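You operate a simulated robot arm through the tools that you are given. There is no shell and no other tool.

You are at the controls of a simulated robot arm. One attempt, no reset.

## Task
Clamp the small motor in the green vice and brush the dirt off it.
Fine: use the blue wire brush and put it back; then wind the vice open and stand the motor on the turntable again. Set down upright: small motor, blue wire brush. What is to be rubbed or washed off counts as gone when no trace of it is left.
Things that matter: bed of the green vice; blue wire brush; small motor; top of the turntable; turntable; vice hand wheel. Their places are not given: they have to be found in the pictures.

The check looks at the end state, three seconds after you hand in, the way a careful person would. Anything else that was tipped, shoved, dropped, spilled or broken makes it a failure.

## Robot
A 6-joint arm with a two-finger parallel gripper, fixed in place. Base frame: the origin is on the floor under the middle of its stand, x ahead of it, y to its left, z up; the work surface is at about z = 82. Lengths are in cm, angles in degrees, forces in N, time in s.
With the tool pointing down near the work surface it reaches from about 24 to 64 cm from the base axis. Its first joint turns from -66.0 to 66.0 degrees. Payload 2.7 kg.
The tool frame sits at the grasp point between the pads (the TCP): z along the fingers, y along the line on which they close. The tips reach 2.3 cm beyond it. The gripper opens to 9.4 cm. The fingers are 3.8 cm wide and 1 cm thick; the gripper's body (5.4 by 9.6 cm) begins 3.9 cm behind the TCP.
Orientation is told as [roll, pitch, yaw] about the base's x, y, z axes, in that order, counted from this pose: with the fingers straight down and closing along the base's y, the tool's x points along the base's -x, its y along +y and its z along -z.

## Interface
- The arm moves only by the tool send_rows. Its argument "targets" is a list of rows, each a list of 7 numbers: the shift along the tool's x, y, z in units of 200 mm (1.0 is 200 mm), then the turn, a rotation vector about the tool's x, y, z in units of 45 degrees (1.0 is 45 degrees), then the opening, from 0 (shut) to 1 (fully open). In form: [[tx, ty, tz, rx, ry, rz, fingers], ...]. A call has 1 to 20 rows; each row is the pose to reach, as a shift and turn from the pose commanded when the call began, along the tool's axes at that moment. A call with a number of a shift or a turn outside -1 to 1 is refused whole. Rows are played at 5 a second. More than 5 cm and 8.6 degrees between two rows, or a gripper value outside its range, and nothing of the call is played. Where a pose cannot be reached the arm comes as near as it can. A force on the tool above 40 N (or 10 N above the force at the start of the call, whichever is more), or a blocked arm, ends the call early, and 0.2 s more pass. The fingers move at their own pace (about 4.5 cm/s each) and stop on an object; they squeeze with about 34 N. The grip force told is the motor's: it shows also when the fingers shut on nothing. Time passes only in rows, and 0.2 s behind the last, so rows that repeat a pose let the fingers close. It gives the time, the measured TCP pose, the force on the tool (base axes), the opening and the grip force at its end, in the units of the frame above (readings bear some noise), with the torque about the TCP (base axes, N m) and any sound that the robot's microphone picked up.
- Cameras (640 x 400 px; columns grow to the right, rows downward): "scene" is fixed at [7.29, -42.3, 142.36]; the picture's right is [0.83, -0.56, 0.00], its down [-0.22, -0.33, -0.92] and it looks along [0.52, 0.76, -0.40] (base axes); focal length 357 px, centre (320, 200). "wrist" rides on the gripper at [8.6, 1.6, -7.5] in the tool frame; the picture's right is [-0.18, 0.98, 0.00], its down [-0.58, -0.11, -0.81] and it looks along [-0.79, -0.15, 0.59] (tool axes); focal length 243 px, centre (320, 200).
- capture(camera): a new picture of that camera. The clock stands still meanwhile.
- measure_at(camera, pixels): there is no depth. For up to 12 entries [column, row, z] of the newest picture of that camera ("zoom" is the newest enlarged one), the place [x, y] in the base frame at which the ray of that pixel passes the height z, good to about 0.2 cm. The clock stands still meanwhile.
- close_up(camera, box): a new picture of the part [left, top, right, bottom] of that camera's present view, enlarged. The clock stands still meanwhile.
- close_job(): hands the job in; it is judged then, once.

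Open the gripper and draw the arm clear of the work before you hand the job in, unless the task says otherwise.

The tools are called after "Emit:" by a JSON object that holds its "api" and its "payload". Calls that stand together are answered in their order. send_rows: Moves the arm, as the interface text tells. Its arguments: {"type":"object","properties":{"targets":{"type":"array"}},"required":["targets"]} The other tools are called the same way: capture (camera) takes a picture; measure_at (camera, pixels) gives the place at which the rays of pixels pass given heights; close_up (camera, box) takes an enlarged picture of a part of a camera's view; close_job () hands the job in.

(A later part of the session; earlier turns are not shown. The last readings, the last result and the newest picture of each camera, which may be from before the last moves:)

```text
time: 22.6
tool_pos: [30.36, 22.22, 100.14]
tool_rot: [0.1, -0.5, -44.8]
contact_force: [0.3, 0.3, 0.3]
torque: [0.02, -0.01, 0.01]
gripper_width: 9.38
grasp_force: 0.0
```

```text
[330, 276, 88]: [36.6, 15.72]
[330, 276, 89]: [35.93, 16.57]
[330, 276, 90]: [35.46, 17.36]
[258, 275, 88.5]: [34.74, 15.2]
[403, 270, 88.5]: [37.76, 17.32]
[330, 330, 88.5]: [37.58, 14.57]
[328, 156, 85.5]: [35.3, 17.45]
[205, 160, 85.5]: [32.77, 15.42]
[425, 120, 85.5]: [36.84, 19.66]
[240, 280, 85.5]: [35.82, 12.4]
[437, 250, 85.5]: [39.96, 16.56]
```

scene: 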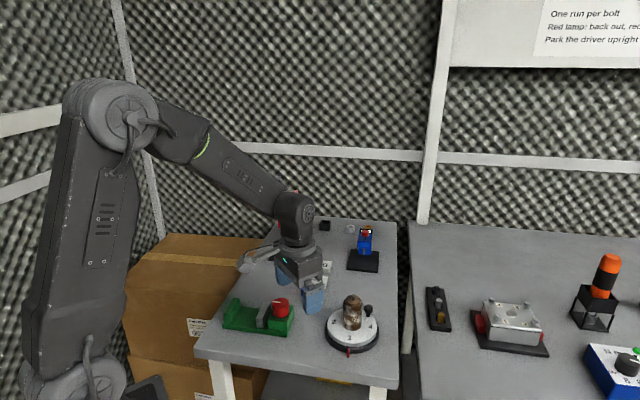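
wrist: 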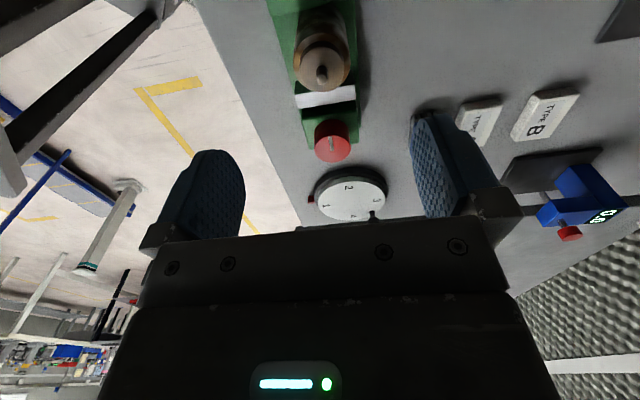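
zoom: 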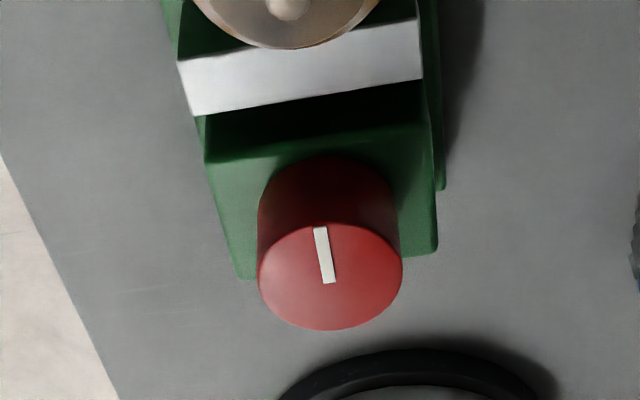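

Knob: centre ≈ (36.3,16.35), diameter ≈3.7, top z≈88.8. I go above it and turn the tool back 45° (yaw→0), also removing the small pitch error.

Emit:
{"api": "send_rows", "payload": {"targets": [[-0.06, -0.002, 0, 0, 0, 0, 1], [-0.13, -0.003, 0, 0.002, 0.009, -0.15, 0.8], [-0.2, -0.005, 0, 0.002, 0.009, -0.3, 0.7], [-0.27, -0.007, 0, 0.002, 0.009, -0.45, 0.6], [-0.34, -0.009, 0, 0.002, 0.009, -0.6, 0.6], [-0.4, -0.0106, 0, 0.002, 0.009, -0.75, 0.6], [-0.428, -0.0106, 0, 0.002, 0.009, -0.9, 0.6], [-0.428, -0.0106, 0, 0.002, 0.009, -1.0, 0.6], [-0.428, -0.0106, 0, 0.002, 0.009, -1.0, 0.6]]}}

Emit:
{"api": "capture", "payload": {"camera": "wrist"}}

```text
time: 24.6
tool_pos: [36.21, 16.15, 100.25]
tool_rot: [-0.1, 0.0, 0.3]
contact_force: [0.0, 0.9, 0.2]
torque: [0.0, 0.0, 0.0]
gripper_width: 5.64
grasp_force: 0.1
```

```text
taken
```

wrist: 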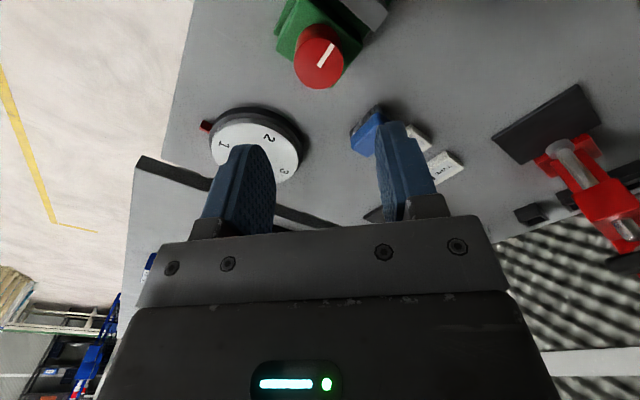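

I check the knob centre again from here (top disc centre at about (319,66)).

Emit:
{"api": "close_up", "payload": {"camera": "wrist", "box": [270, 10, 370, 110]}}

Emit:
{"api": "measure_at", "payload": {"camera": "wrist", "pixels": [[319, 66, 88.8], [319, 66, 88.5], [293, 66, 88.8], [345, 66, 88.8]]}}

```text
4.00 times, centred on (320, 60) of wrist
```

zoom: 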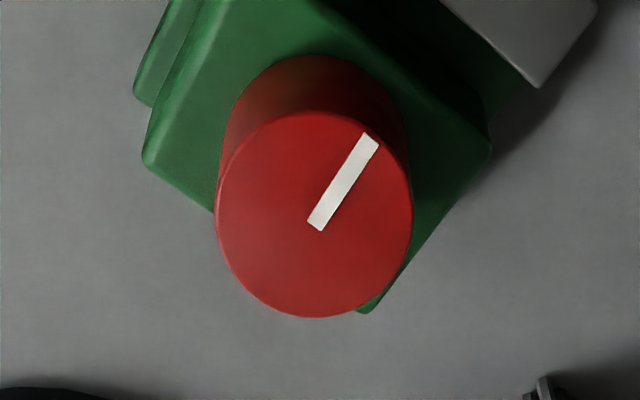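

```text
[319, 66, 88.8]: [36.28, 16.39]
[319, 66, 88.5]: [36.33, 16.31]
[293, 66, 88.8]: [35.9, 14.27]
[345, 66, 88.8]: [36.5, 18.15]
```

The knob centre reads (36.2,16.4). I turn another 45° (yaw→45) while shifting the last 1–2 mm, then descend to z≈92.

Emit:
{"api": "send_rows", "payload": {"targets": [[0.004, 0.007, 0.05, 0, 0, -0.17, 0.6], [0.004, 0.007, 0.1, 0, 0, -0.34, 0.6], [0.004, 0.007, 0.15, 0, 0, -0.51, 0.6], [0.004, 0.007, 0.2, 0, 0, -0.68, 0.6], [0.004, 0.007, 0.25, 0, 0, -0.85, 0.6], [0.004, 0.007, 0.3, 0, 0, -1.0, 0.6], [0.004, 0.007, 0.36, 0, 0, -1.0, 0.6], [0.004, 0.007, 0.4, 0, 0, -1.0, 0.6], [0.004, 0.007, 0.4, 0, 0, -1.0, 0.6]]}}

Emit:
{"api": "close_up", "payload": {"camera": "scene", "box": [215, 260, 305, 340]}}

Emit:
{"api": "capture", "payload": {"camera": "wrist"}}

```text
time: 26.6
tool_pos: [36.26, 16.41, 92.21]
tool_rot: [-0.1, -0.1, 45.2]
contact_force: [1.5, -0.5, 0.0]
torque: [0.03, 0.02, -0.02]
gripper_width: 5.67
grasp_force: 0.1
```

```text
5.00 times, centred on (260, 300) of scene
```

zoom: 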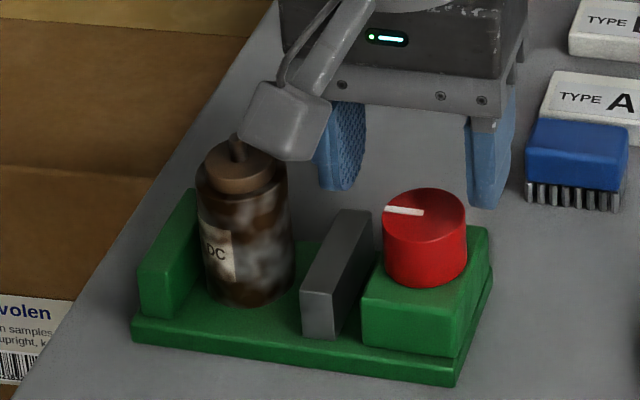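

```text
taken
```

wrist: 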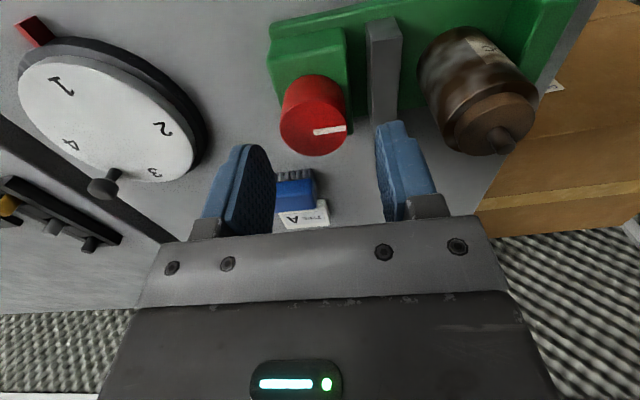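

I check how low the camera housing hangs (its bottom at (285,155) in the scene zoom), since it would pass over the motor when turning.

Emit:
{"api": "measure_at", "payload": {"camera": "zoom", "pixels": [[285, 158, 94], [285, 158, 96], [285, 158, 98], [285, 158, 100], [237, 135, 91], [237, 135, 92], [346, 190, 90], [485, 207, 90]]}}

```text
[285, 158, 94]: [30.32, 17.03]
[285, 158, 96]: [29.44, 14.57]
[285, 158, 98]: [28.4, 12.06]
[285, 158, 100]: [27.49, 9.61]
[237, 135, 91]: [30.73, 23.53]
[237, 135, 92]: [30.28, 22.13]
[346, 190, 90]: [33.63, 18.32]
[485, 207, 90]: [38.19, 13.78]
```

Housing bottom is at about TCP+5.8, so it clears the motor's shaft (z≈91.9). I lower to z≈88.4 around the knob and close.

Emit:
{"api": "send_rows", "payload": {"targets": [[0, 0, 0.05, 0, 0, 0, 0.6], [0, 0, 0.1, 0, 0, 0, 0.6], [0, 0, 0.15, 0, 0, 0, 0.6], [0, 0, 0.185, 0, 0, 0, 0.6], [0, 0, 0.19, 0, 0, 0, 0.6], [0, 0, 0.19, 0, 0, 0, 0.45], [0, 0, 0.19, 0, 0, 0, 0.3], [0, 0, 0.19, 0, 0, 0, 0.3], [0, 0, 0.19, 0, 0, 0, 0.3]]}}

Emit:
{"api": "close_up", "payload": {"camera": "scene", "box": [215, 260, 305, 340]}}

```text
time: 28.6
tool_pos: [36.37, 16.17, 88.45]
tool_rot: [-0.2, -0.1, 45.1]
contact_force: [24.9, -27.6, -10.0]
torque: [0.38, -0.2, 0.14]
gripper_width: 3.77
grasp_force: 44.9
```

```text
5.00 times, centred on (260, 300) of scene
```

zoom: 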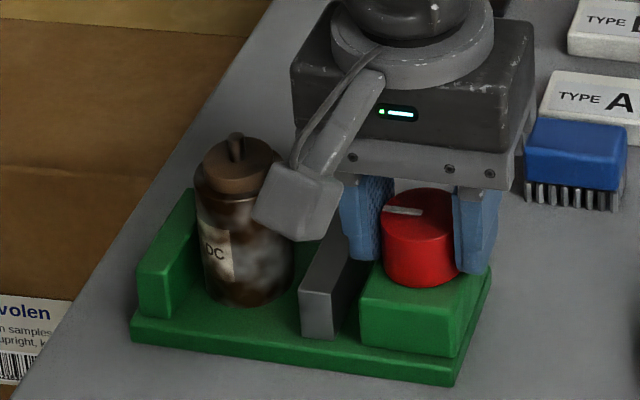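

Gripped (3.77 cm) but with a side force of ≈37 N along +s, so I'm a little off centre. I shift about 1.5 mm along +s (tool −y) to relieve it.

Emit:
{"api": "send_rows", "payload": {"targets": [[0, -0.004, 0, 0, 0, 0, 0.3], [0, -0.008, 0, 0, 0, 0, 0.3], [0, -0.008, 0, 0, 0, 0, 0.3]]}}

```text
time: 29.4
tool_pos: [36.49, 16.18, 88.54]
tool_rot: [0.0, 0.2, 45.1]
contact_force: [6.9, -25.2, 9.0]
torque: [0.68, -0.15, 0.06]
gripper_width: 3.77
grasp_force: 45.4
```

Side force dropped but a friction part remains. I loosen, shift another 1.5 mm along +s and re-grip.

Emit:
{"api": "send_rows", "payload": {"targets": [[0, 0, 0, 0, 0, 0, 0.5], [0, -0.006, 0, 0, 0, 0, 0.5], [0, -0.008, 0, 0, 0, 0, 0.5], [0, -0.008, 0, 0, 0, 0, 0.3], [0, -0.008, 0, 0, 0, 0, 0.3], [0, -0.008, 0, 0, 0, 0, 0.3]]}}

```text
time: 30.8
tool_pos: [36.45, 16.35, 88.48]
tool_rot: [-0.1, 0.1, 45.2]
contact_force: [-18.4, 24.6, 3.2]
torque: [0.5, 0.73, -0.07]
gripper_width: 3.78
grasp_force: 45.3
```

Now it overshoots (−30 N along s). I go back 0.9 mm.

Emit:
{"api": "send_rows", "payload": {"targets": [[0, 0.0045, 0, 0, 0, 0, 0.3], [0, 0.0045, 0, 0, 0, 0, 0.3]]}}

```text
time: 31.4
tool_pos: [36.36, 16.28, 88.33]
tool_rot: [-0.1, 0.0, 45.2]
contact_force: [-13.0, 25.6, 1.0]
torque: [-0.29, 1.41, -0.08]
gripper_width: 3.77
grasp_force: 44.8
```

The reading is affected by pad friction. I loosen and re-grip at this spot to get a clean reading.

Emit:
{"api": "send_rows", "payload": {"targets": [[0, 0, 0, 0, 0, 0, 0.5], [0, 0, 0, 0, 0, 0, 0.5], [0, 0, 0, 0, 0, 0, 0.5]]}}

Emit:
{"api": "send_rows", "payload": {"targets": [[0, 0, 0, 0, 0, 0, 0.4], [0, 0, 0, 0, 0, 0, 0.3], [0, 0, 0, 0, 0, 0, 0.3], [0, 0, 0, 0, 0, 0, 0.3]]}}

```text
time: 32.2
tool_pos: [36.51, 16.15, 88.37]
tool_rot: [-0.2, 0.0, 45.3]
contact_force: [-0.6, -0.7, 0.1]
torque: [-0.03, 0.03, 0.03]
gripper_width: 4.71
grasp_force: 0.1
```

```text
time: 33.2
tool_pos: [36.5, 16.22, 88.45]
tool_rot: [0.0, 0.1, 45.2]
contact_force: [-14.0, 16.6, 2.5]
torque: [0.54, 0.59, -0.04]
gripper_width: 3.78
grasp_force: 45.2
```

Still −22 N along s; I shift another 0.6 mm with loosened fingers and re-grip.

Emit:
{"api": "send_rows", "payload": {"targets": [[0, 0, 0, 0, 0, 0, 0.5], [0, 0.0032, 0, 0, 0, 0, 0.5], [0, 0.0032, 0, 0, 0, 0, 0.4], [0, 0.0032, 0, 0, 0, 0, 0.3], [0, 0.0032, 0, 0, 0, 0, 0.3], [0, 0.0032, 0, 0, 0, 0, 0.3]]}}

```text
time: 34.6
tool_pos: [36.54, 16.22, 88.47]
tool_rot: [-0.1, 0.0, 45.3]
contact_force: [-1.6, 3.7, -0.1]
torque: [0.53, 0.37, 0.0]
gripper_width: 3.79
grasp_force: 45.7
```

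Side force now ≈4 N: centred along s. I turn the knob 15° clockwise (rz +0.33) and check the force and the jaw.

Emit:
{"api": "send_rows", "payload": {"targets": [[0, 0, 0, 0, 0, 0.11, 0.3], [0, 0, 0, 0, 0, 0.22, 0.3], [0, 0, 0, 0, 0, 0.333, 0.3]]}}

Emit:
{"api": "close_up", "payload": {"camera": "scene", "box": [215, 260, 305, 340]}}

```text
time: 35.4
tool_pos: [36.49, 16.13, 88.36]
tool_rot: [-0.1, 0.0, 30.1]
contact_force: [12.2, -8.9, -4.3]
torque: [-0.2, 0.89, 0.03]
gripper_width: 3.78
grasp_force: 45.0
```

```text
5.00 times, centred on (260, 300) of scene
```

zoom: 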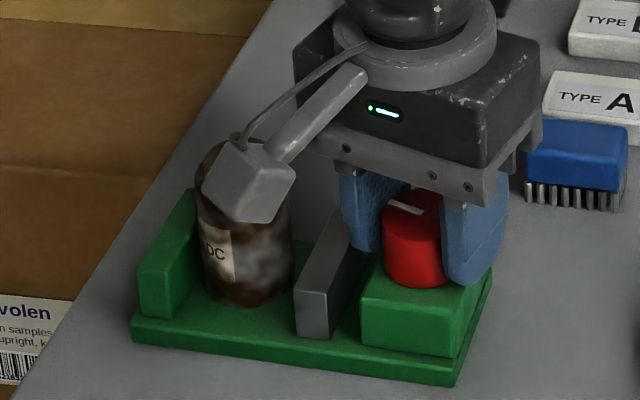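

Clockwise closes the vice: the jaw's front edge moved from (299,290) to (295,290). I continue turning 30°, with a small centring correction.

Emit:
{"api": "send_rows", "payload": {"targets": [[0, -0.002, 0, 0, 0, 0.11, 0.3], [0, -0.002, 0, 0, 0, 0.22, 0.3], [0, -0.002, 0, 0, 0, 0.333, 0.3], [0, -0.002, 0, 0, 0, 0.444, 0.3], [0, -0.002, 0, 0, 0, 0.556, 0.3], [0, -0.002, 0, 0, 0, 0.667, 0.3]]}}

Emit:
{"api": "close_up", "payload": {"camera": "scene", "box": [215, 260, 305, 340]}}

```text
time: 36.8
tool_pos: [36.5, 16.0, 88.35]
tool_rot: [-0.3, 0.0, 1.7]
contact_force: [4.3, -5.5, -2.2]
torque: [0.51, 0.44, 0.04]
gripper_width: 3.79
grasp_force: 45.2
stopped in row 6: the force on the tool passed its limit at 40 N (the readings are from after the stop); the commanded pose is now the measured one
```

```text
5.00 times, centred on (260, 300) of scene
```

zoom: 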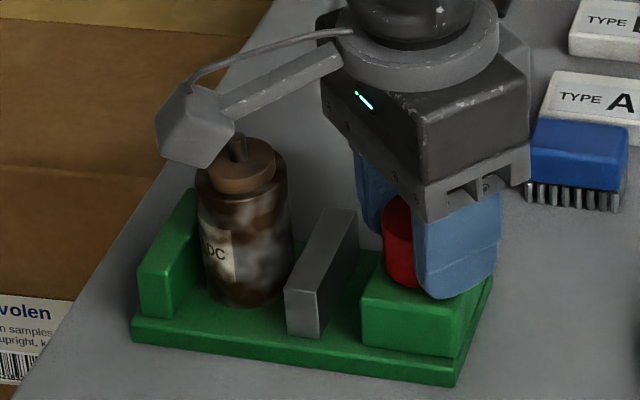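

The jaw moved further (front edge now at 284), the force limit tripped but reads low now. I continue in smaller calls of 15°.

Emit:
{"api": "send_rows", "payload": {"targets": [[0, 0, 0, 0, 0, 0.11, 0.3], [0, 0, 0, 0, 0, 0.22, 0.3], [0, 0, 0, 0, 0, 0.333, 0.3]]}}

```text
time: 37.6
tool_pos: [36.51, 15.94, 88.45]
tool_rot: [-0.1, -0.3, -13.4]
contact_force: [15.4, -18.1, 2.8]
torque: [0.4, 0.68, 0.03]
gripper_width: 3.79
grasp_force: 44.8
```

Force (15,−18) N suggests about 0.7 mm offset along +s; I add that correction while turning a further 15°.

Emit:
{"api": "send_rows", "payload": {"targets": [[-0.003, -0.002, 0, 0, 0, 0, 0.3], [-0.003, -0.002, 0, 0, 0, 0.11, 0.3], [-0.003, -0.002, 0, 0, 0, 0.22, 0.3], [-0.003, -0.002, 0, 0, 0, 0.333, 0.3]]}}

```text
time: 38.6
tool_pos: [36.43, 15.98, 88.42]
tool_rot: [-0.3, -0.1, -28.5]
contact_force: [6.7, -22.9, 8.6]
torque: [0.27, -0.3, 0.05]
gripper_width: 3.76
grasp_force: 44.7
```

I shift slightly toward −y (0.6 mm) and turn another 15°, then look.

Emit:
{"api": "send_rows", "payload": {"targets": [[-0.0014, -0.0026, 0, 0, 0, 0, 0.3], [-0.0014, -0.0026, 0, 0, 0, 0.11, 0.3], [-0.0014, -0.0026, 0, 0, 0, 0.22, 0.3], [-0.0014, -0.0026, 0, 0, 0, 0.333, 0.3]]}}

Emit:
{"api": "close_up", "payload": {"camera": "scene", "box": [215, 260, 305, 340]}}

```text
time: 39.8
tool_pos: [36.39, 15.97, 88.5]
tool_rot: [-0.4, -0.1, -43.3]
contact_force: [-5.5, -5.6, 7.0]
torque: [0.36, -0.51, 0.03]
gripper_width: 3.8
grasp_force: 45.1
stopped in row 4: the force on the tool passed its limit at 41 N (the readings are from after the stop); the commanded pose is now the measured one
```

```text
5.00 times, centred on (260, 300) of scene
```

zoom: 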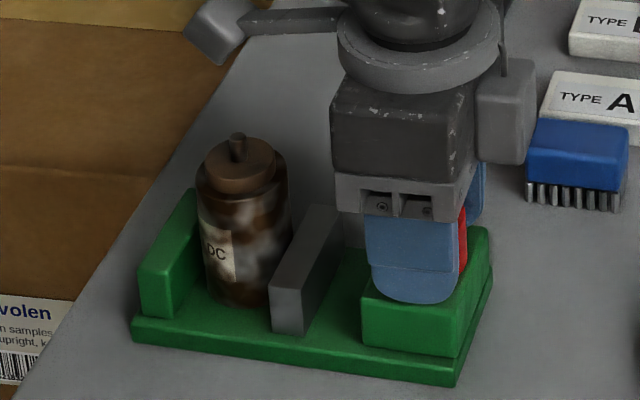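

Jaw at 270 now; roughly 1 cm more to go (≈80°). I keep turning 15°.

Emit:
{"api": "send_rows", "payload": {"targets": [[0, 0, 0, 0, 0, 0.11, 0.3], [0, 0, 0, 0, 0, 0.22, 0.3], [0, 0, 0, 0, 0, 0.333, 0.3]]}}

```text
time: 40.5
tool_pos: [36.31, 15.78, 88.44]
tool_rot: [-0.3, -0.1, -58.4]
contact_force: [-10.2, -10.7, 11.4]
torque: [1.27, 0.13, 0.03]
gripper_width: 3.8
grasp_force: 45.2
```

Force is ≈15 N along −t. I correct 0.4 mm and turn another 15°.

Emit:
{"api": "send_rows", "payload": {"targets": [[0, -0.002, 0, 0, 0, 0, 0.3], [0, -0.002, 0, 0, 0, 0.11, 0.3], [0, -0.002, 0, 0, 0, 0.22, 0.3], [0, -0.002, 0, 0, 0, 0.333, 0.3]]}}

Emit:
{"api": "close_up", "payload": {"camera": "scene", "box": [215, 260, 305, 340]}}

```text
time: 41.5
tool_pos: [36.31, 15.98, 88.35]
tool_rot: [-0.5, -0.3, -73.4]
contact_force: [-16.2, -19.9, 28.6]
torque: [0.19, -0.34, 0.07]
gripper_width: 3.78
grasp_force: 44.7
```

```text
5.00 times, centred on (260, 300) of scene
```

zoom: 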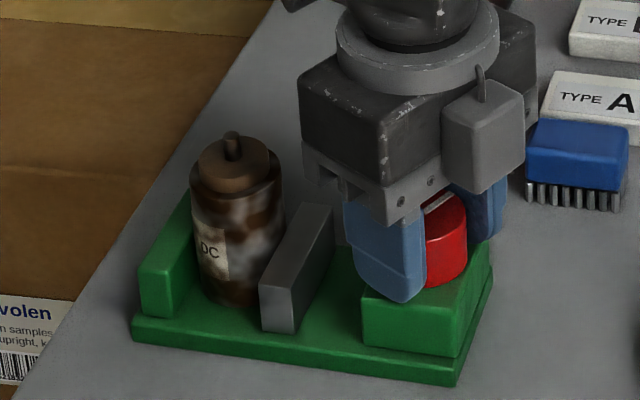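

The movable jaw now touches the motor and pushed it ~2 mm toward the fixed jaw. Force is building (z 28 N), so I open and re-grip the knob before the last turn.

Emit:
{"api": "send_rows", "payload": {"targets": [[0, 0, 0, 0, 0, 0, 0.5], [0, 0, 0, 0, 0, 0, 0.5], [0, 0, 0, 0, 0, 0, 0.5]]}}

Emit:
{"api": "send_rows", "payload": {"targets": [[0, 0, 0, 0, 0, 0, 0.4], [0, 0, 0, 0, 0, 0, 0.3], [0, 0, 0, 0, 0, 0, 0.3], [0, 0, 0, 0, 0, 0, 0.3]]}}

```text
time: 42.4
tool_pos: [36.21, 16.0, 88.32]
tool_rot: [-0.2, -0.1, -73.3]
contact_force: [-0.7, 3.1, 2.1]
torque: [0.07, -0.05, 0.08]
gripper_width: 4.69
grasp_force: 0.1
```

```text
time: 43.4
tool_pos: [36.27, 16.0, 88.28]
tool_rot: [-0.4, -0.3, -73.3]
contact_force: [-14.4, -4.5, 13.1]
torque: [0.22, -0.2, 0.04]
gripper_width: 3.77
grasp_force: 44.9
```

Re-gripped with 15 N side force. I correct 0.5 mm and turn 10° in small steps.

Emit:
{"api": "send_rows", "payload": {"targets": [[0, -0.0023, 0, 0, 0, 0, 0.3], [0, -0.0023, 0, 0, 0, 0.075, 0.3], [0, -0.0023, 0, 0, 0, 0.15, 0.3], [0, -0.0023, 0, 0, 0, 0.222, 0.3]]}}

Emit:
{"api": "close_up", "payload": {"camera": "scene", "box": [215, 260, 305, 340]}}

```text
time: 44.4
tool_pos: [36.23, 15.92, 88.3]
tool_rot: [-0.4, -0.4, -83.4]
contact_force: [-19.7, -4.7, 3.8]
torque: [0.53, -0.67, 0.75]
gripper_width: 3.8
grasp_force: 44.9
```

```text
5.00 times, centred on (260, 300) of scene
```

zoom: 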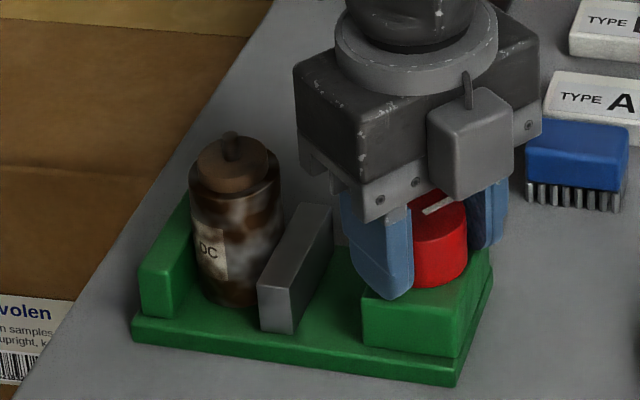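

Torque about z rose to 0.75 N·m: the jaws now grip the motor. I turn 4° more to make it firm.

Emit:
{"api": "send_rows", "payload": {"targets": [[0, 0, 0, 0, 0, 0.05, 0.3], [0, 0, 0, 0, 0, 0.1, 0.3], [0, 0, 0, 0, 0, 0.1, 0.3]]}}

Emit:
{"api": "close_up", "payload": {"camera": "scene", "box": [215, 260, 305, 340]}}

```text
time: 45.1
tool_pos: [36.4, 15.91, 88.36]
tool_rot: [-0.3, -0.5, -88.0]
contact_force: [-25.4, -3.6, 14.6]
torque: [0.33, -0.5, 0.49]
gripper_width: 3.75
grasp_force: 44.8
```

```text
5.00 times, centred on (260, 300) of scene
```

zoom: 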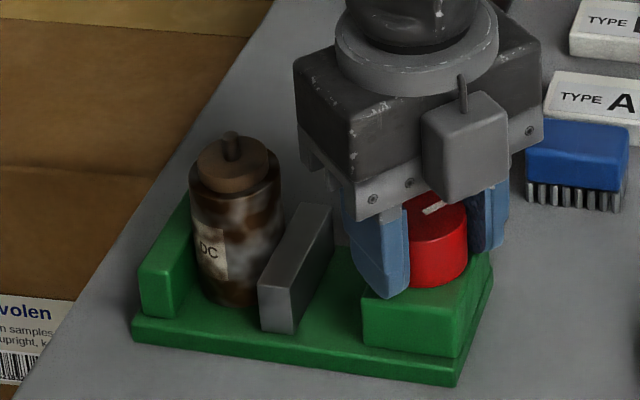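

The knob no longer advances the jaw (pads begin to slip), so the vice is tight. I open the fingers and rise straight up.

Emit:
{"api": "send_rows", "payload": {"targets": [[0, 0, 0, 0, 0, 0, 0.45], [0, 0, 0, 0, 0, 0, 0.6], [0, 0, 0, 0, 0, 0, 0.6], [0, 0, -0.05, 0, 0, 0, 0.6], [0, 0, -0.15, 0, 0, 0, 0.6], [0, 0, -0.28, 0, 0, 0, 0.6], [0, 0, -0.42, 0, 0, 0, 0.6], [0, 0, -0.55, 0, 0, 0, 0.6], [0, 0, -0.55, 0, 0, 0, 0.6]]}}

Emit:
{"api": "close_up", "payload": {"camera": "scene", "box": [215, 260, 305, 340]}}

Emit:
{"api": "capture", "payload": {"camera": "wrist"}}

```text
time: 47.1
tool_pos: [36.6, 16.29, 99.38]
tool_rot: [-0.2, -0.2, -87.8]
contact_force: [0.1, 0.0, 0.3]
torque: [-0.02, 0.01, 0.0]
gripper_width: 5.62
grasp_force: 0.1
```

```text
5.00 times, centred on (260, 300) of scene
```

zoom: 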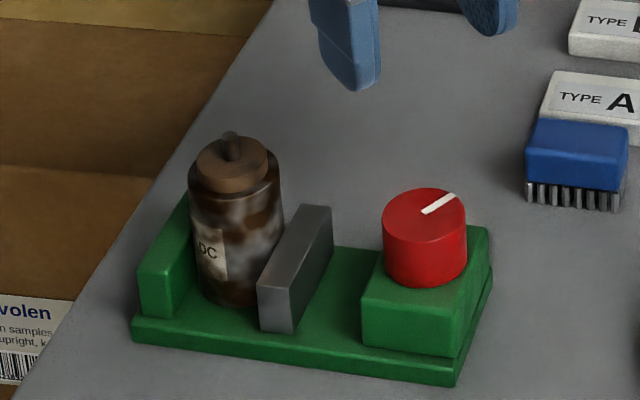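

```text
taken
```

wrist: 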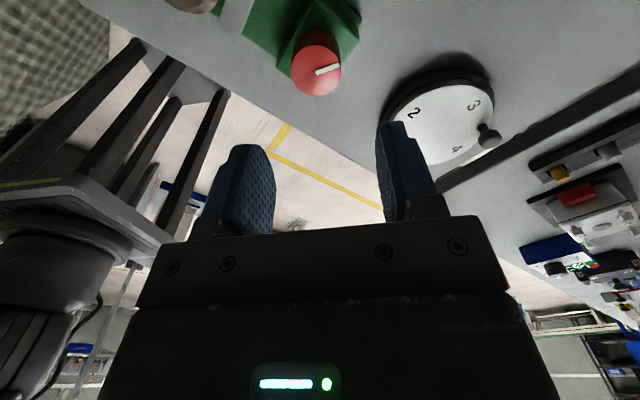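

The motor is clamped between the jaws, knob released. Next I go above the brush at (47.3,20.5), turning to yaw −45 so that the fingers close across its short side.

Emit:
{"api": "send_rows", "payload": {"targets": [[0.03, 0.08, 0, 0, 0, -0.12, 0.6], [0.06, 0.16, 0, 0, 0, -0.24, 0.55], [0.09, 0.24, 0, -0.002, 0.002, -0.36, 0.5], [0.12, 0.32, 0, -0.004, 0.004, -0.48, 0.5], [0.15, 0.4, 0, -0.004, 0.004, -0.6, 0.5], [0.18, 0.48, 0, -0.004, 0.004, -0.72, 0.5], [0.199, 0.546, 0, -0.004, 0.004, -0.84, 0.5], [0.199, 0.546, 0, -0.004, 0.004, -0.951, 0.5], [0.199, 0.546, 0, -0.004, 0.004, -0.951, 0.5]]}}

Emit:
{"api": "capture", "payload": {"camera": "wrist"}}

Emit:
{"api": "close_up", "payload": {"camera": "wrist", "box": [250, 0, 410, 100]}}

```text
time: 49.1
tool_pos: [47.13, 20.39, 99.12]
tool_rot: [-0.1, 0.1, -45.0]
contact_force: [0.2, -0.4, 0.6]
torque: [0.0, -0.03, -0.02]
gripper_width: 4.73
grasp_force: 0.2
```

```text
taken
```

wrist: 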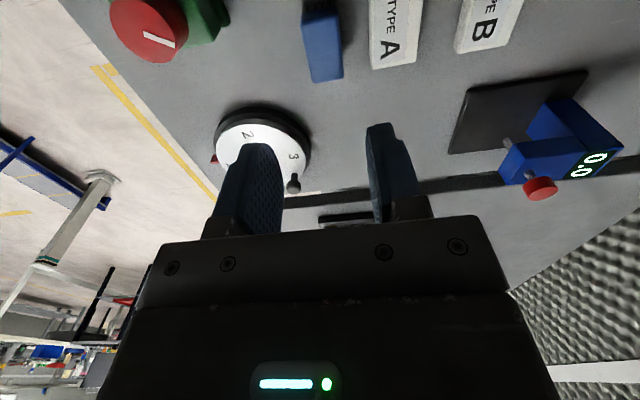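

```text
4.00 times, centred on (330, 50) of wrist
```

zoom: 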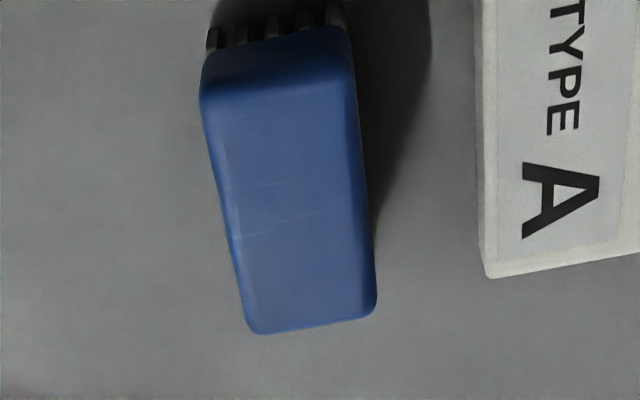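

The brush top is in view: near end edge around (203,92)–(355,75), far end (250,333)–(375,310) in the zoom. I measure it.

Emit:
{"api": "measure_at", "payload": {"camera": "zoom", "pixels": [[203, 95, 85.6], [355, 75, 85.6], [250, 333, 85.6], [375, 312, 85.6], [205, 60, 83.4], [348, 30, 83.4], [488, 278, 83.5]]}}

```text
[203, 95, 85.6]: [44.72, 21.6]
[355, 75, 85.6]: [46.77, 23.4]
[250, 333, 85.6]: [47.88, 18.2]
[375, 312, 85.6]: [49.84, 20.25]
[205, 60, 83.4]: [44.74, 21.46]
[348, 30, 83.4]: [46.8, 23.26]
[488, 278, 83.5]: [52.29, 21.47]
```

Brush centre ≈ (47.3,20.8), width ≈2.7. I shift the few mm and lower to z≈86.3 with the fingers at 4.7 cm.

Emit:
{"api": "send_rows", "payload": {"targets": [[0.006, 0.018, 0.1, 0, 0, 0, 0.5], [0.006, 0.018, 0.22, 0, 0, 0, 0.5], [0.006, 0.018, 0.34, 0, 0, 0, 0.5], [0.006, 0.018, 0.46, 0, 0, 0, 0.5], [0.006, 0.018, 0.56, 0, 0, 0, 0.5], [0.006, 0.018, 0.62, 0, 0, 0, 0.5], [0.006, 0.018, 0.64, 0, 0, 0, 0.5], [0.006, 0.018, 0.64, 0, 0, 0, 0.5]]}}

Emit:
{"api": "close_up", "payload": {"camera": "scene", "box": [270, 240, 360, 320]}}

Emit:
{"api": "capture", "payload": {"camera": "wrist"}}

```text
time: 51.0
tool_pos: [47.44, 20.75, 86.56]
tool_rot: [-0.2, 0.0, -45.0]
contact_force: [-1.3, 0.1, 0.1]
torque: [0.0, 0.04, 0.01]
gripper_width: 4.7
grasp_force: 0.1
```

```text
5.00 times, centred on (315, 280) of scene
```

zoom: 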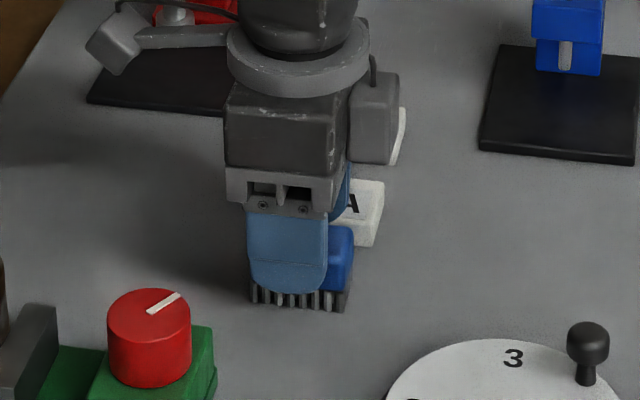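

```text
taken
```

wrist: 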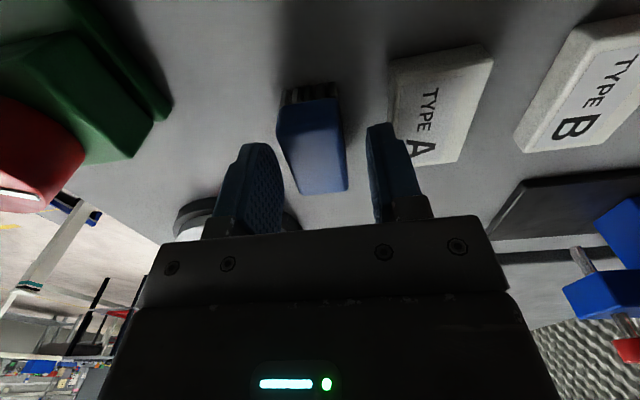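

The brush lies between the fingers, slightly left of the middle. I measure its far-end corners to centre before closing.

Emit:
{"api": "measure_at", "payload": {"camera": "wrist", "pixels": [[303, 193, 85.6], [348, 189, 85.6], [277, 130, 85.6], [341, 115, 85.6], [320, 181, 86.5]]}}

```text
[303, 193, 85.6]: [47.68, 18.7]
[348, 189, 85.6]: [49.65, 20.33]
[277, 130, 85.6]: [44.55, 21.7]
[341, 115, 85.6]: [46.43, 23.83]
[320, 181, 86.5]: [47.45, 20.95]
```

Centred across; I shift 3 mm along the brush and lower 2.5 mm, then close the fingers.

Emit:
{"api": "send_rows", "payload": {"targets": [[0.008, 0, 0.006, 0, 0, 0, 0.5], [0.015, 0, 0.013, 0, 0, 0, 0.5], [0.015, 0, 0.013, 0, 0, 0, 0.4], [0.015, 0, 0.013, 0, 0, 0, 0.25], [0.015, 0, 0.013, 0, 0, 0, 0.15], [0.015, 0, 0.013, 0, 0, 0, 0.15], [0.015, 0, 0.013, 0, 0, 0, 0.15]]}}

Emit:
{"api": "close_up", "payload": {"camera": "scene", "box": [270, 240, 360, 320]}}

```text
time: 52.5
tool_pos: [47.09, 20.92, 86.3]
tool_rot: [-0.2, 0.0, -45.0]
contact_force: [-0.3, -0.1, 0.1]
torque: [0.0, 0.0, 0.0]
gripper_width: 2.89
grasp_force: 33.8
```

```text
5.00 times, centred on (315, 280) of scene
```

zoom: 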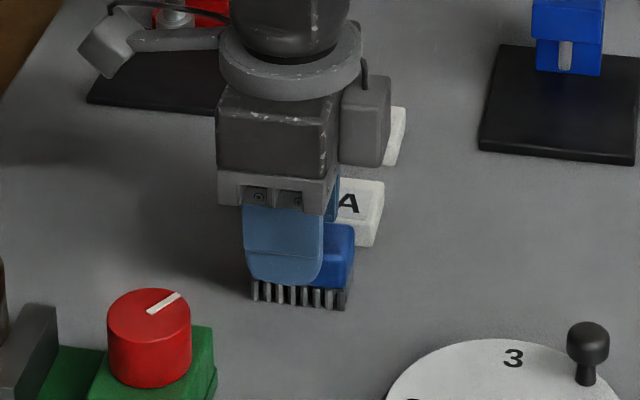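

Brush gripped (2.89 cm, 34 N) at TCP ≈ (47.1,20.9,86.3), yaw −45. I lift it 14 cm.

Emit:
{"api": "send_rows", "payload": {"targets": [[0, 0, -0.03, 0, 0, 0, 0.15], [0, 0, -0.1, 0, 0, 0, 0.15], [0, 0, -0.22, 0, 0, 0, 0.15], [0, 0, -0.34, 0, 0, 0, 0.15], [0, 0, -0.46, 0, 0, 0, 0.15], [0, 0, -0.58, 0, 0, 0, 0.15], [0, 0, -0.7, 0, 0, 0, 0.15], [0, 0, -0.7, 0, 0, 0, 0.15]]}}

Emit:
{"api": "capture", "payload": {"camera": "scene"}}

Emit:
{"api": "capture", "payload": {"camera": "wrist"}}

```text
time: 54.4
tool_pos: [47.07, 20.75, 100.24]
tool_rot: [-0.1, 0.0, -45.0]
contact_force: [0.7, -0.8, -1.1]
torque: [0.0, 0.02, 0.0]
gripper_width: 2.9
grasp_force: 34.3
```

```text
taken
```

scene: 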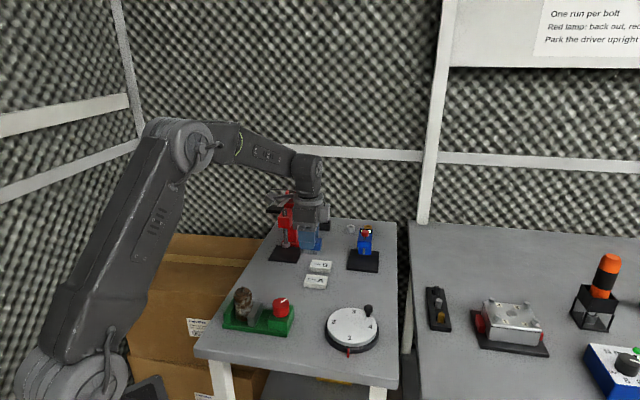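

```text
taken
```

wrist: 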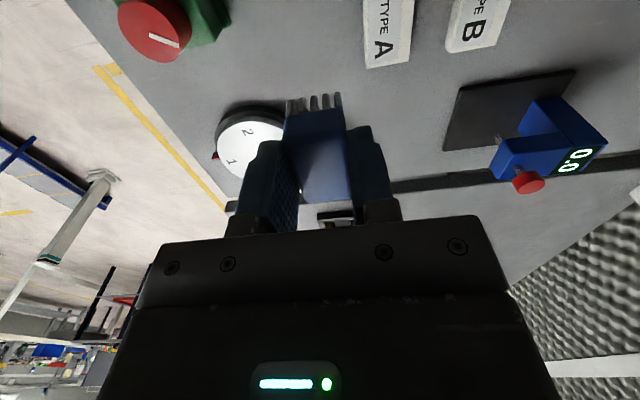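

Brush is held. I test how far the wrist can tilt: ry +1 (45°) here at height 100, brush then pointing along −s and down.

Emit:
{"api": "send_rows", "payload": {"targets": [[0, 0, 0, 0, 0.15, 0, 0.15], [0, 0, 0, 0, 0.3, 0, 0.15], [0, 0, 0, 0, 0.45, 0, 0.15], [0, 0, 0, 0, 0.6, 0, 0.15], [0, 0, 0, 0, 0.75, 0, 0.15], [0, 0, 0, 0, 0.9, 0, 0.15], [0, 0, 0, 0, 1.0, 0, 0.15], [0, 0, 0, 0, 1.0, 0, 0.15]]}}

Emit:
{"api": "capture", "payload": {"camera": "scene"}}

Emit:
{"api": "capture", "payload": {"camera": "wrist"}}

```text
time: 56.1
tool_pos: [47.2, 20.95, 100.34]
tool_rot: [-0.1, 45.1, -45.3]
contact_force: [0.5, 0.1, -0.6]
torque: [0.02, 0.0, -0.02]
gripper_width: 2.91
grasp_force: 33.8
```

```text
taken
```

scene: 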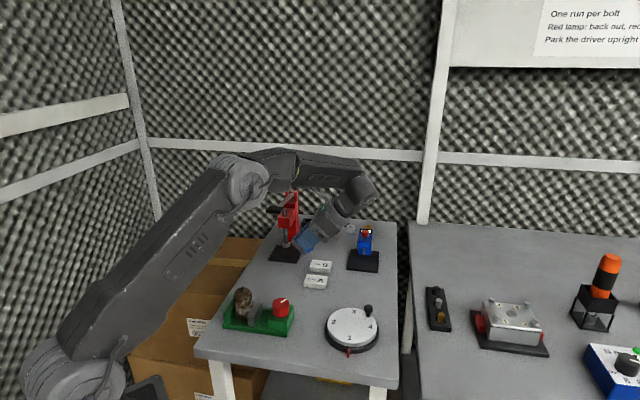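

```text
taken
```

wrist: 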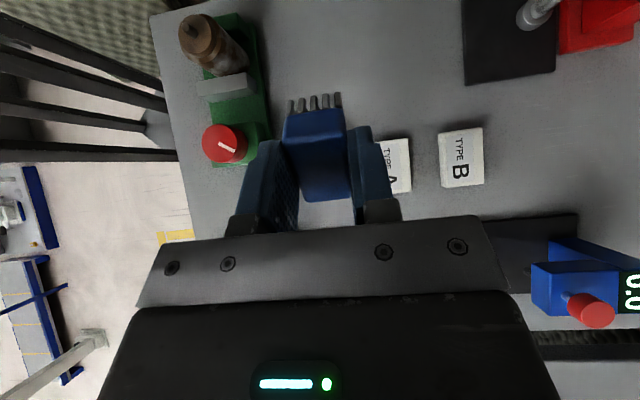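

45° works. I try a further 30° of tilt (to 75°).

Emit:
{"api": "send_rows", "payload": {"targets": [[0, 0, 0, 0, 0.15, 0, 0.15], [0, 0, 0, 0, 0.3, 0, 0.15], [0, 0, 0, 0, 0.45, 0, 0.15], [0, 0, 0, 0, 0.6, 0, 0.15], [0, 0, 0, 0, 0.667, 0, 0.15], [0, 0, 0, 0, 0.667, 0, 0.15]]}}

Emit:
{"api": "capture", "payload": {"camera": "scene"}}

Emit:
{"api": "capture", "payload": {"camera": "wrist"}}

```text
time: 57.5
tool_pos: [47.01, 21.07, 100.25]
tool_rot: [-0.6, 75.1, -45.6]
contact_force: [0.1, 0.5, -1.5]
torque: [-0.02, 0.01, 0.02]
gripper_width: 2.92
grasp_force: 33.8
```

```text
taken
```

scene: 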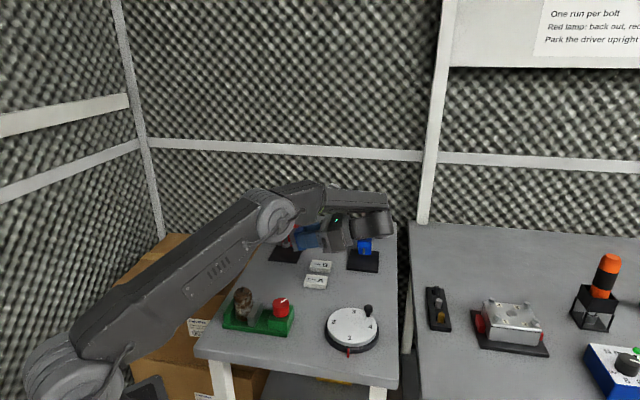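

```text
taken
```

wrist: 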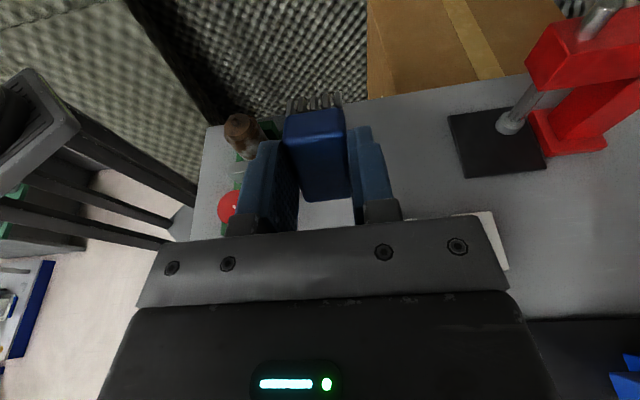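

Even 75° is reachable. Before planning the approach I measure where the red press and the blue gauge stand, so the wrist won't touch them.

Emit:
{"api": "measure_at", "payload": {"camera": "scene", "pixels": [[268, 261, 82], [298, 262, 82], [303, 247, 82], [290, 192, 100], [347, 270, 82], [378, 272, 82], [380, 253, 82], [365, 225, 90]]}}

Emit:
{"api": "close_up", "payload": {"camera": "scene", "box": [215, 260, 305, 340]}}

```text
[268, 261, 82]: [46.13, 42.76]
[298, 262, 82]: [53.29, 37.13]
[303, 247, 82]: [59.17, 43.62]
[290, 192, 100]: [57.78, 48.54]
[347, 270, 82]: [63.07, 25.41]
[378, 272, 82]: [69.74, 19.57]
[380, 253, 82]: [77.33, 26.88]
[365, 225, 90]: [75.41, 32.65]
```

```text
5.00 times, centred on (260, 300) of scene
```

zoom: 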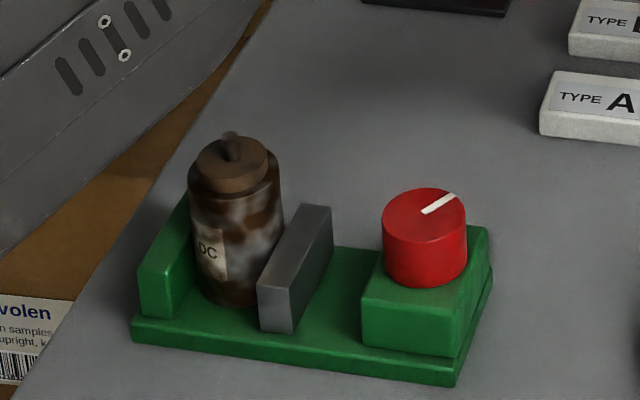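

The red press stands around (46–59, 37–49); the +x side of the motor is free. I swing to point the brush along −x: turn 45° about the vertical while moving to about (38.5,22.9,97).

Emit:
{"api": "send_rows", "payload": {"targets": [[-0.009, -0.034, 0.056, 0.138, 0, -0.037, 0.15], [-0.018, -0.068, 0.113, 0.276, 0, -0.074, 0.15], [-0.027, -0.102, 0.169, 0.414, 0, -0.111, 0.15], [-0.036, -0.135, 0.226, 0.552, 0, -0.148, 0.15], [-0.045, -0.169, 0.282, 0.69, 0, -0.185, 0.15], [-0.054, -0.203, 0.339, 0.828, 0, -0.222, 0.15], [-0.063, -0.237, 0.395, 0.966, 0, -0.259, 0.15], [-0.063, -0.237, 0.395, 0.966, 0, -0.259, 0.15]]}}

Emit:
{"api": "capture", "payload": {"camera": "scene"}}

Emit:
{"api": "capture", "payload": {"camera": "wrist"}}

```text
time: 59.4
tool_pos: [30.6, 20.91, 93.32]
tool_rot: [0.1, 75.0, 0.1]
contact_force: [0.0, 3.3, 22.1]
torque: [0.4, 0.49, -0.06]
gripper_width: 2.91
grasp_force: 34.1
out of reach, approached as far as the arm can: row 1, 2, 3, 4, 5, 6, 7, 8
```

```text
taken
```

scene: 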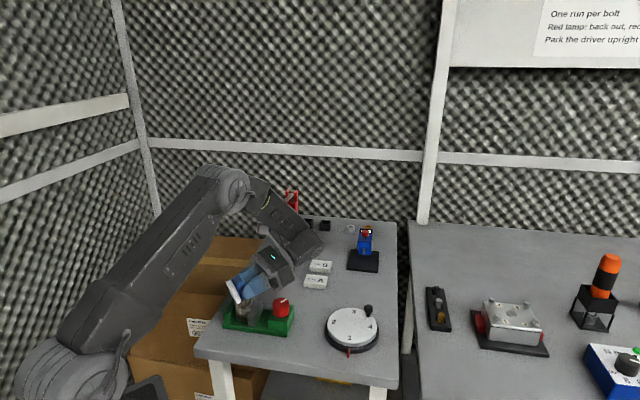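

```text
taken
```

wrist: 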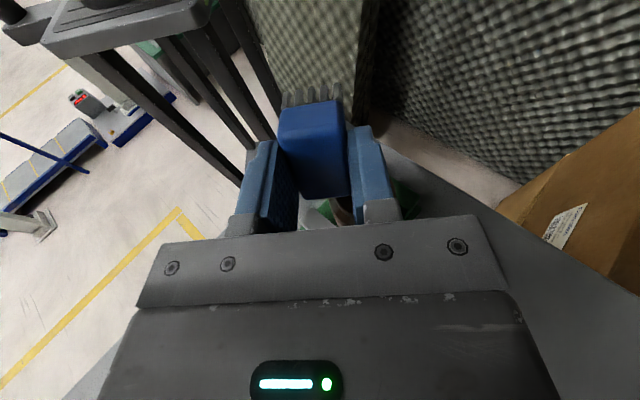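

That pose was out of reach: the arm stopped at (30.6,20.9,93.3), over the motor with 22 N upward force. I carefully go straight up first (up = 0.966·x −0.259·z in tool axes), then reduce the tilt.

Emit:
{"api": "send_rows", "payload": {"targets": [[0.06, 0, -0.016, 0, 0, 0, 0.15], [0.12, 0, -0.032, 0, 0, 0, 0.15], [0.18, 0, -0.048, 0, 0, 0, 0.15], [0.24, 0, -0.065, 0, 0, 0, 0.15]]}}

Emit:
{"api": "close_up", "payload": {"camera": "scene", "box": [205, 240, 315, 340]}}

```text
time: 60.4
tool_pos: [28.91, 20.63, 96.44]
tool_rot: [-0.1, 75.1, -0.2]
contact_force: [-0.8, -0.1, -0.6]
torque: [0.02, -0.04, -0.03]
gripper_width: 2.91
grasp_force: 34.3
out of reach, approached as far as the arm can: row 1, 2, 3, 4
```

```text
4.00 times, centred on (260, 290) of scene
```

zoom: 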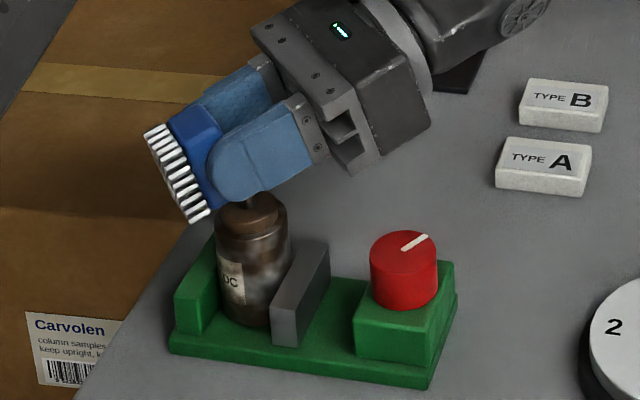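

Free of contact now. I reduce the tilt by 30° while rising a further 3 cm.

Emit:
{"api": "send_rows", "payload": {"targets": [[0.036, 0, -0.01, 0, 0, 0, 0.15], [0.072, 0, -0.02, 0, 0, 0, 0.15], [0.145, 0, -0.039, 0, -0.13, 0, 0.15], [0.145, 0, -0.039, 0, -0.27, 0, 0.15], [0.145, 0, -0.039, 0, -0.4, 0, 0.15], [0.145, 0, -0.039, 0, -0.53, 0, 0.15], [0.145, 0, -0.039, 0, -0.667, 0, 0.15], [0.145, 0, -0.039, 0, -0.667, 0, 0.15]]}}

Emit:
{"api": "close_up", "payload": {"camera": "scene", "box": [205, 240, 315, 340]}}

```text
time: 62.1
tool_pos: [29.15, 20.42, 99.44]
tool_rot: [0.0, 45.0, 0.0]
contact_force: [-0.1, 0.5, -1.0]
torque: [-0.03, -0.03, -0.03]
gripper_width: 2.91
grasp_force: 33.4
out of reach, approached as far as the arm can: row 1, 2
```

```text
4.00 times, centred on (260, 290) of scene
```

zoom: 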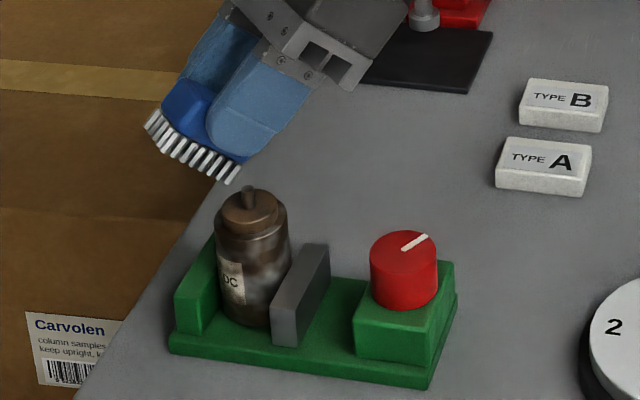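

Good: (29.2,20.4,99.4) at pitch 45, fully reachable again, brush still firmly held. I move out along +x at this height to about (39,22.9,99.4) for a first brushing trial from the +x side.

Emit:
{"api": "send_rows", "payload": {"targets": [[-0.058, 0.02, -0.058, 0, 0, 0, 0.15], [-0.116, 0.04, -0.116, 0, 0, 0, 0.15], [-0.174, 0.06, -0.174, 0, 0, 0, 0.15], [-0.232, 0.08, -0.232, 0, 0, 0, 0.15], [-0.29, 0.1, -0.29, 0, 0, 0, 0.15], [-0.348, 0.122, -0.348, 0, 0, 0, 0.15], [-0.348, 0.122, -0.348, 0, 0, 0, 0.15]]}}

Emit:
{"api": "close_up", "payload": {"camera": "scene", "box": [205, 240, 315, 340]}}

Emit:
{"api": "capture", "payload": {"camera": "wrist"}}

```text
time: 63.8
tool_pos: [38.75, 22.89, 99.33]
tool_rot: [-0.1, 45.1, -0.1]
contact_force: [-0.9, 0.2, -1.0]
torque: [-0.01, 0.0, 0.0]
gripper_width: 2.89
grasp_force: 34.2
```

```text
4.00 times, centred on (260, 290) of scene
```

zoom: 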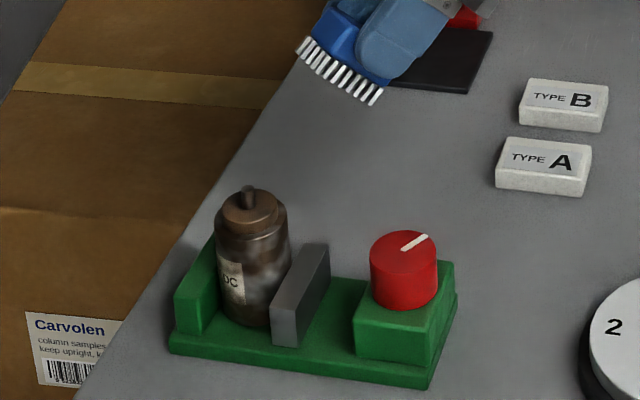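

```text
taken
```

wrist: 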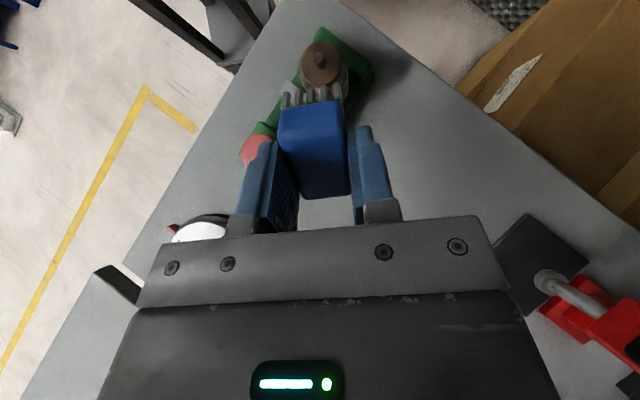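

The brush lines up with the motor in the wrist view. I lower by 9.3 cm in small rows, staying clear of the motor (x≈38.75).

Emit:
{"api": "send_rows", "payload": {"targets": [[-0.055, 0, 0.055, 0, 0, 0, 0.15], [-0.11, 0, 0.11, 0, 0, 0, 0.15], [-0.165, 0, 0.165, 0, 0, 0, 0.15], [-0.22, 0, 0.22, 0, 0, 0, 0.15], [-0.275, 0, 0.275, 0, 0, 0, 0.15], [-0.32, 0, 0.32, 0, 0, 0, 0.15], [-0.32, 0, 0.32, 0, 0, 0, 0.15]]}}

Emit:
{"api": "close_up", "payload": {"camera": "scene", "box": [205, 240, 315, 340]}}

Emit:
{"api": "capture", "payload": {"camera": "wrist"}}

```text
time: 65.3
tool_pos: [38.88, 22.93, 90.4]
tool_rot: [-0.1, 45.1, -0.1]
contact_force: [-1.0, 0.7, -0.6]
torque: [0.02, -0.01, 0.01]
gripper_width: 2.9
grasp_force: 33.9
```

```text
4.00 times, centred on (260, 290) of scene
```

zoom: 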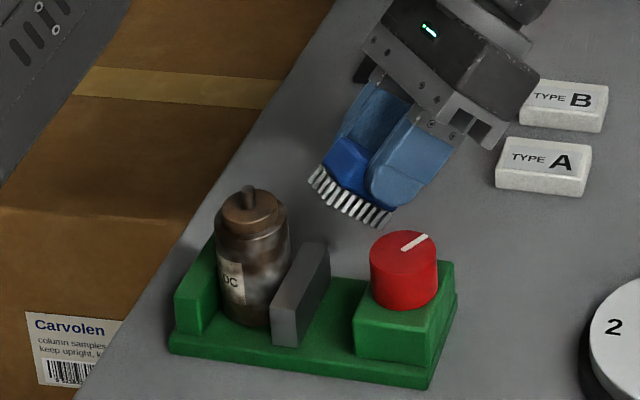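

```text
taken
```

wrist: 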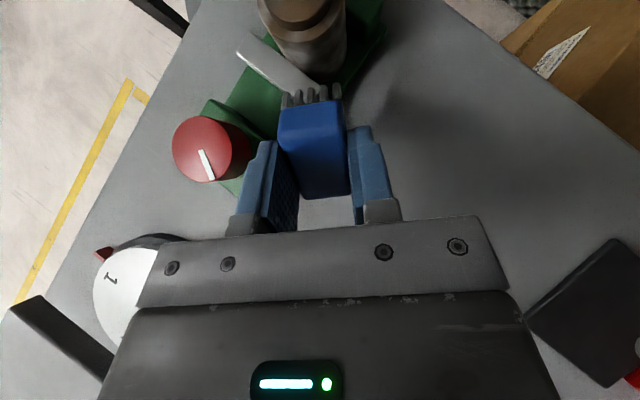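

Now I approach along −x: first 1.7 cm, then look.

Emit:
{"api": "send_rows", "payload": {"targets": [[0.02, 0, 0.02, 0, 0, 0, 0.15], [0.04, 0, 0.04, 0, 0, 0, 0.15], [0.06, 0, 0.06, 0, 0, 0, 0.15], [0.06, 0, 0.06, 0, 0, 0, 0.15]]}}

Emit:
{"api": "close_up", "payload": {"camera": "scene", "box": [225, 260, 305, 330]}}

Emit:
{"api": "close_up", "payload": {"camera": "wrist", "box": [230, 0, 400, 106]}}

```text
time: 66.3
tool_pos: [37.2, 22.85, 90.39]
tool_rot: [-0.1, 45.0, -0.1]
contact_force: [0.9, 0.6, 0.0]
torque: [-0.04, 0.04, 0.01]
gripper_width: 2.89
grasp_force: 34.2
```

```text
5.71 times, centred on (265, 295) of scene
```

zoom: 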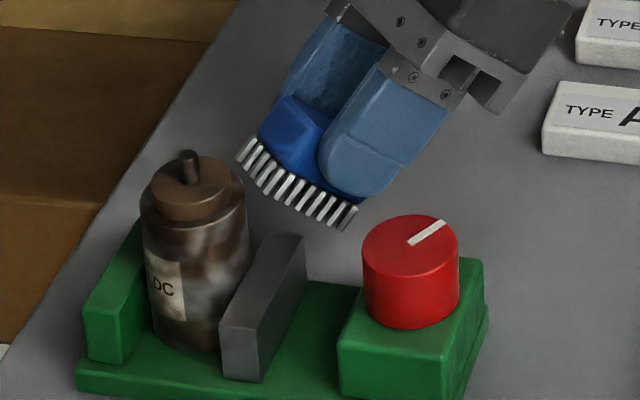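

```text
3.76 times, centred on (315, 53) of wrist
```

zoom: 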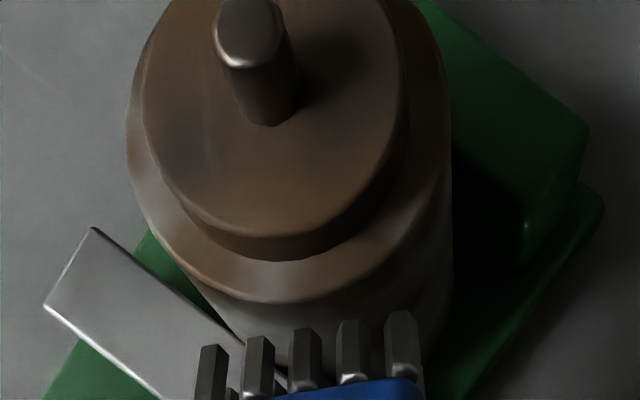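

The bristles are just short of the motor. I go in by 1 mm steps, five at a time.

Emit:
{"api": "send_rows", "payload": {"targets": [[0.0035, 0, 0.0035, 0, 0, 0, 0.15], [0.007, 0, 0.007, 0, 0, 0, 0.15], [0.0105, 0, 0.0105, 0, 0, 0, 0.15], [0.014, 0, 0.014, 0, 0, 0, 0.15]]}}

Emit:
{"api": "close_up", "payload": {"camera": "wrist", "box": [230, 0, 400, 106]}}

```text
time: 67.3
tool_pos: [36.77, 22.83, 90.53]
tool_rot: [0.0, 45.0, 0.0]
contact_force: [2.8, -0.1, -0.1]
torque: [0.0, 0.02, 0.02]
gripper_width: 2.88
grasp_force: 34.3
```

```text
3.76 times, centred on (315, 53) of wrist
```

zoom: 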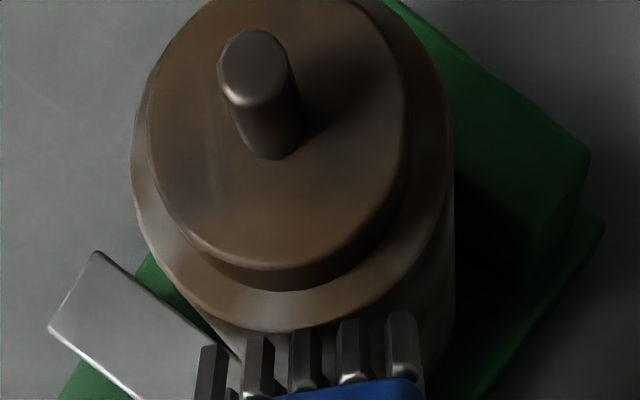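

Force 2.8 N — just about touching. I press on 2 mm more in 0.5 mm steps.

Emit:
{"api": "send_rows", "payload": {"targets": [[0.0018, 0, 0.0018, 0, 0, 0, 0.15], [0.0035, 0, 0.0035, 0, 0, 0, 0.15], [0.0053, 0, 0.0053, 0, 0, 0, 0.15], [0.007, 0, 0.007, 0, 0, 0, 0.15]]}}

```text
time: 68.3
tool_pos: [36.7, 22.97, 90.4]
tool_rot: [0.1, 45.0, -0.1]
contact_force: [11.7, -2.1, 13.1]
torque: [-0.03, 0.55, 0.09]
gripper_width: 2.93
grasp_force: 33.8
```

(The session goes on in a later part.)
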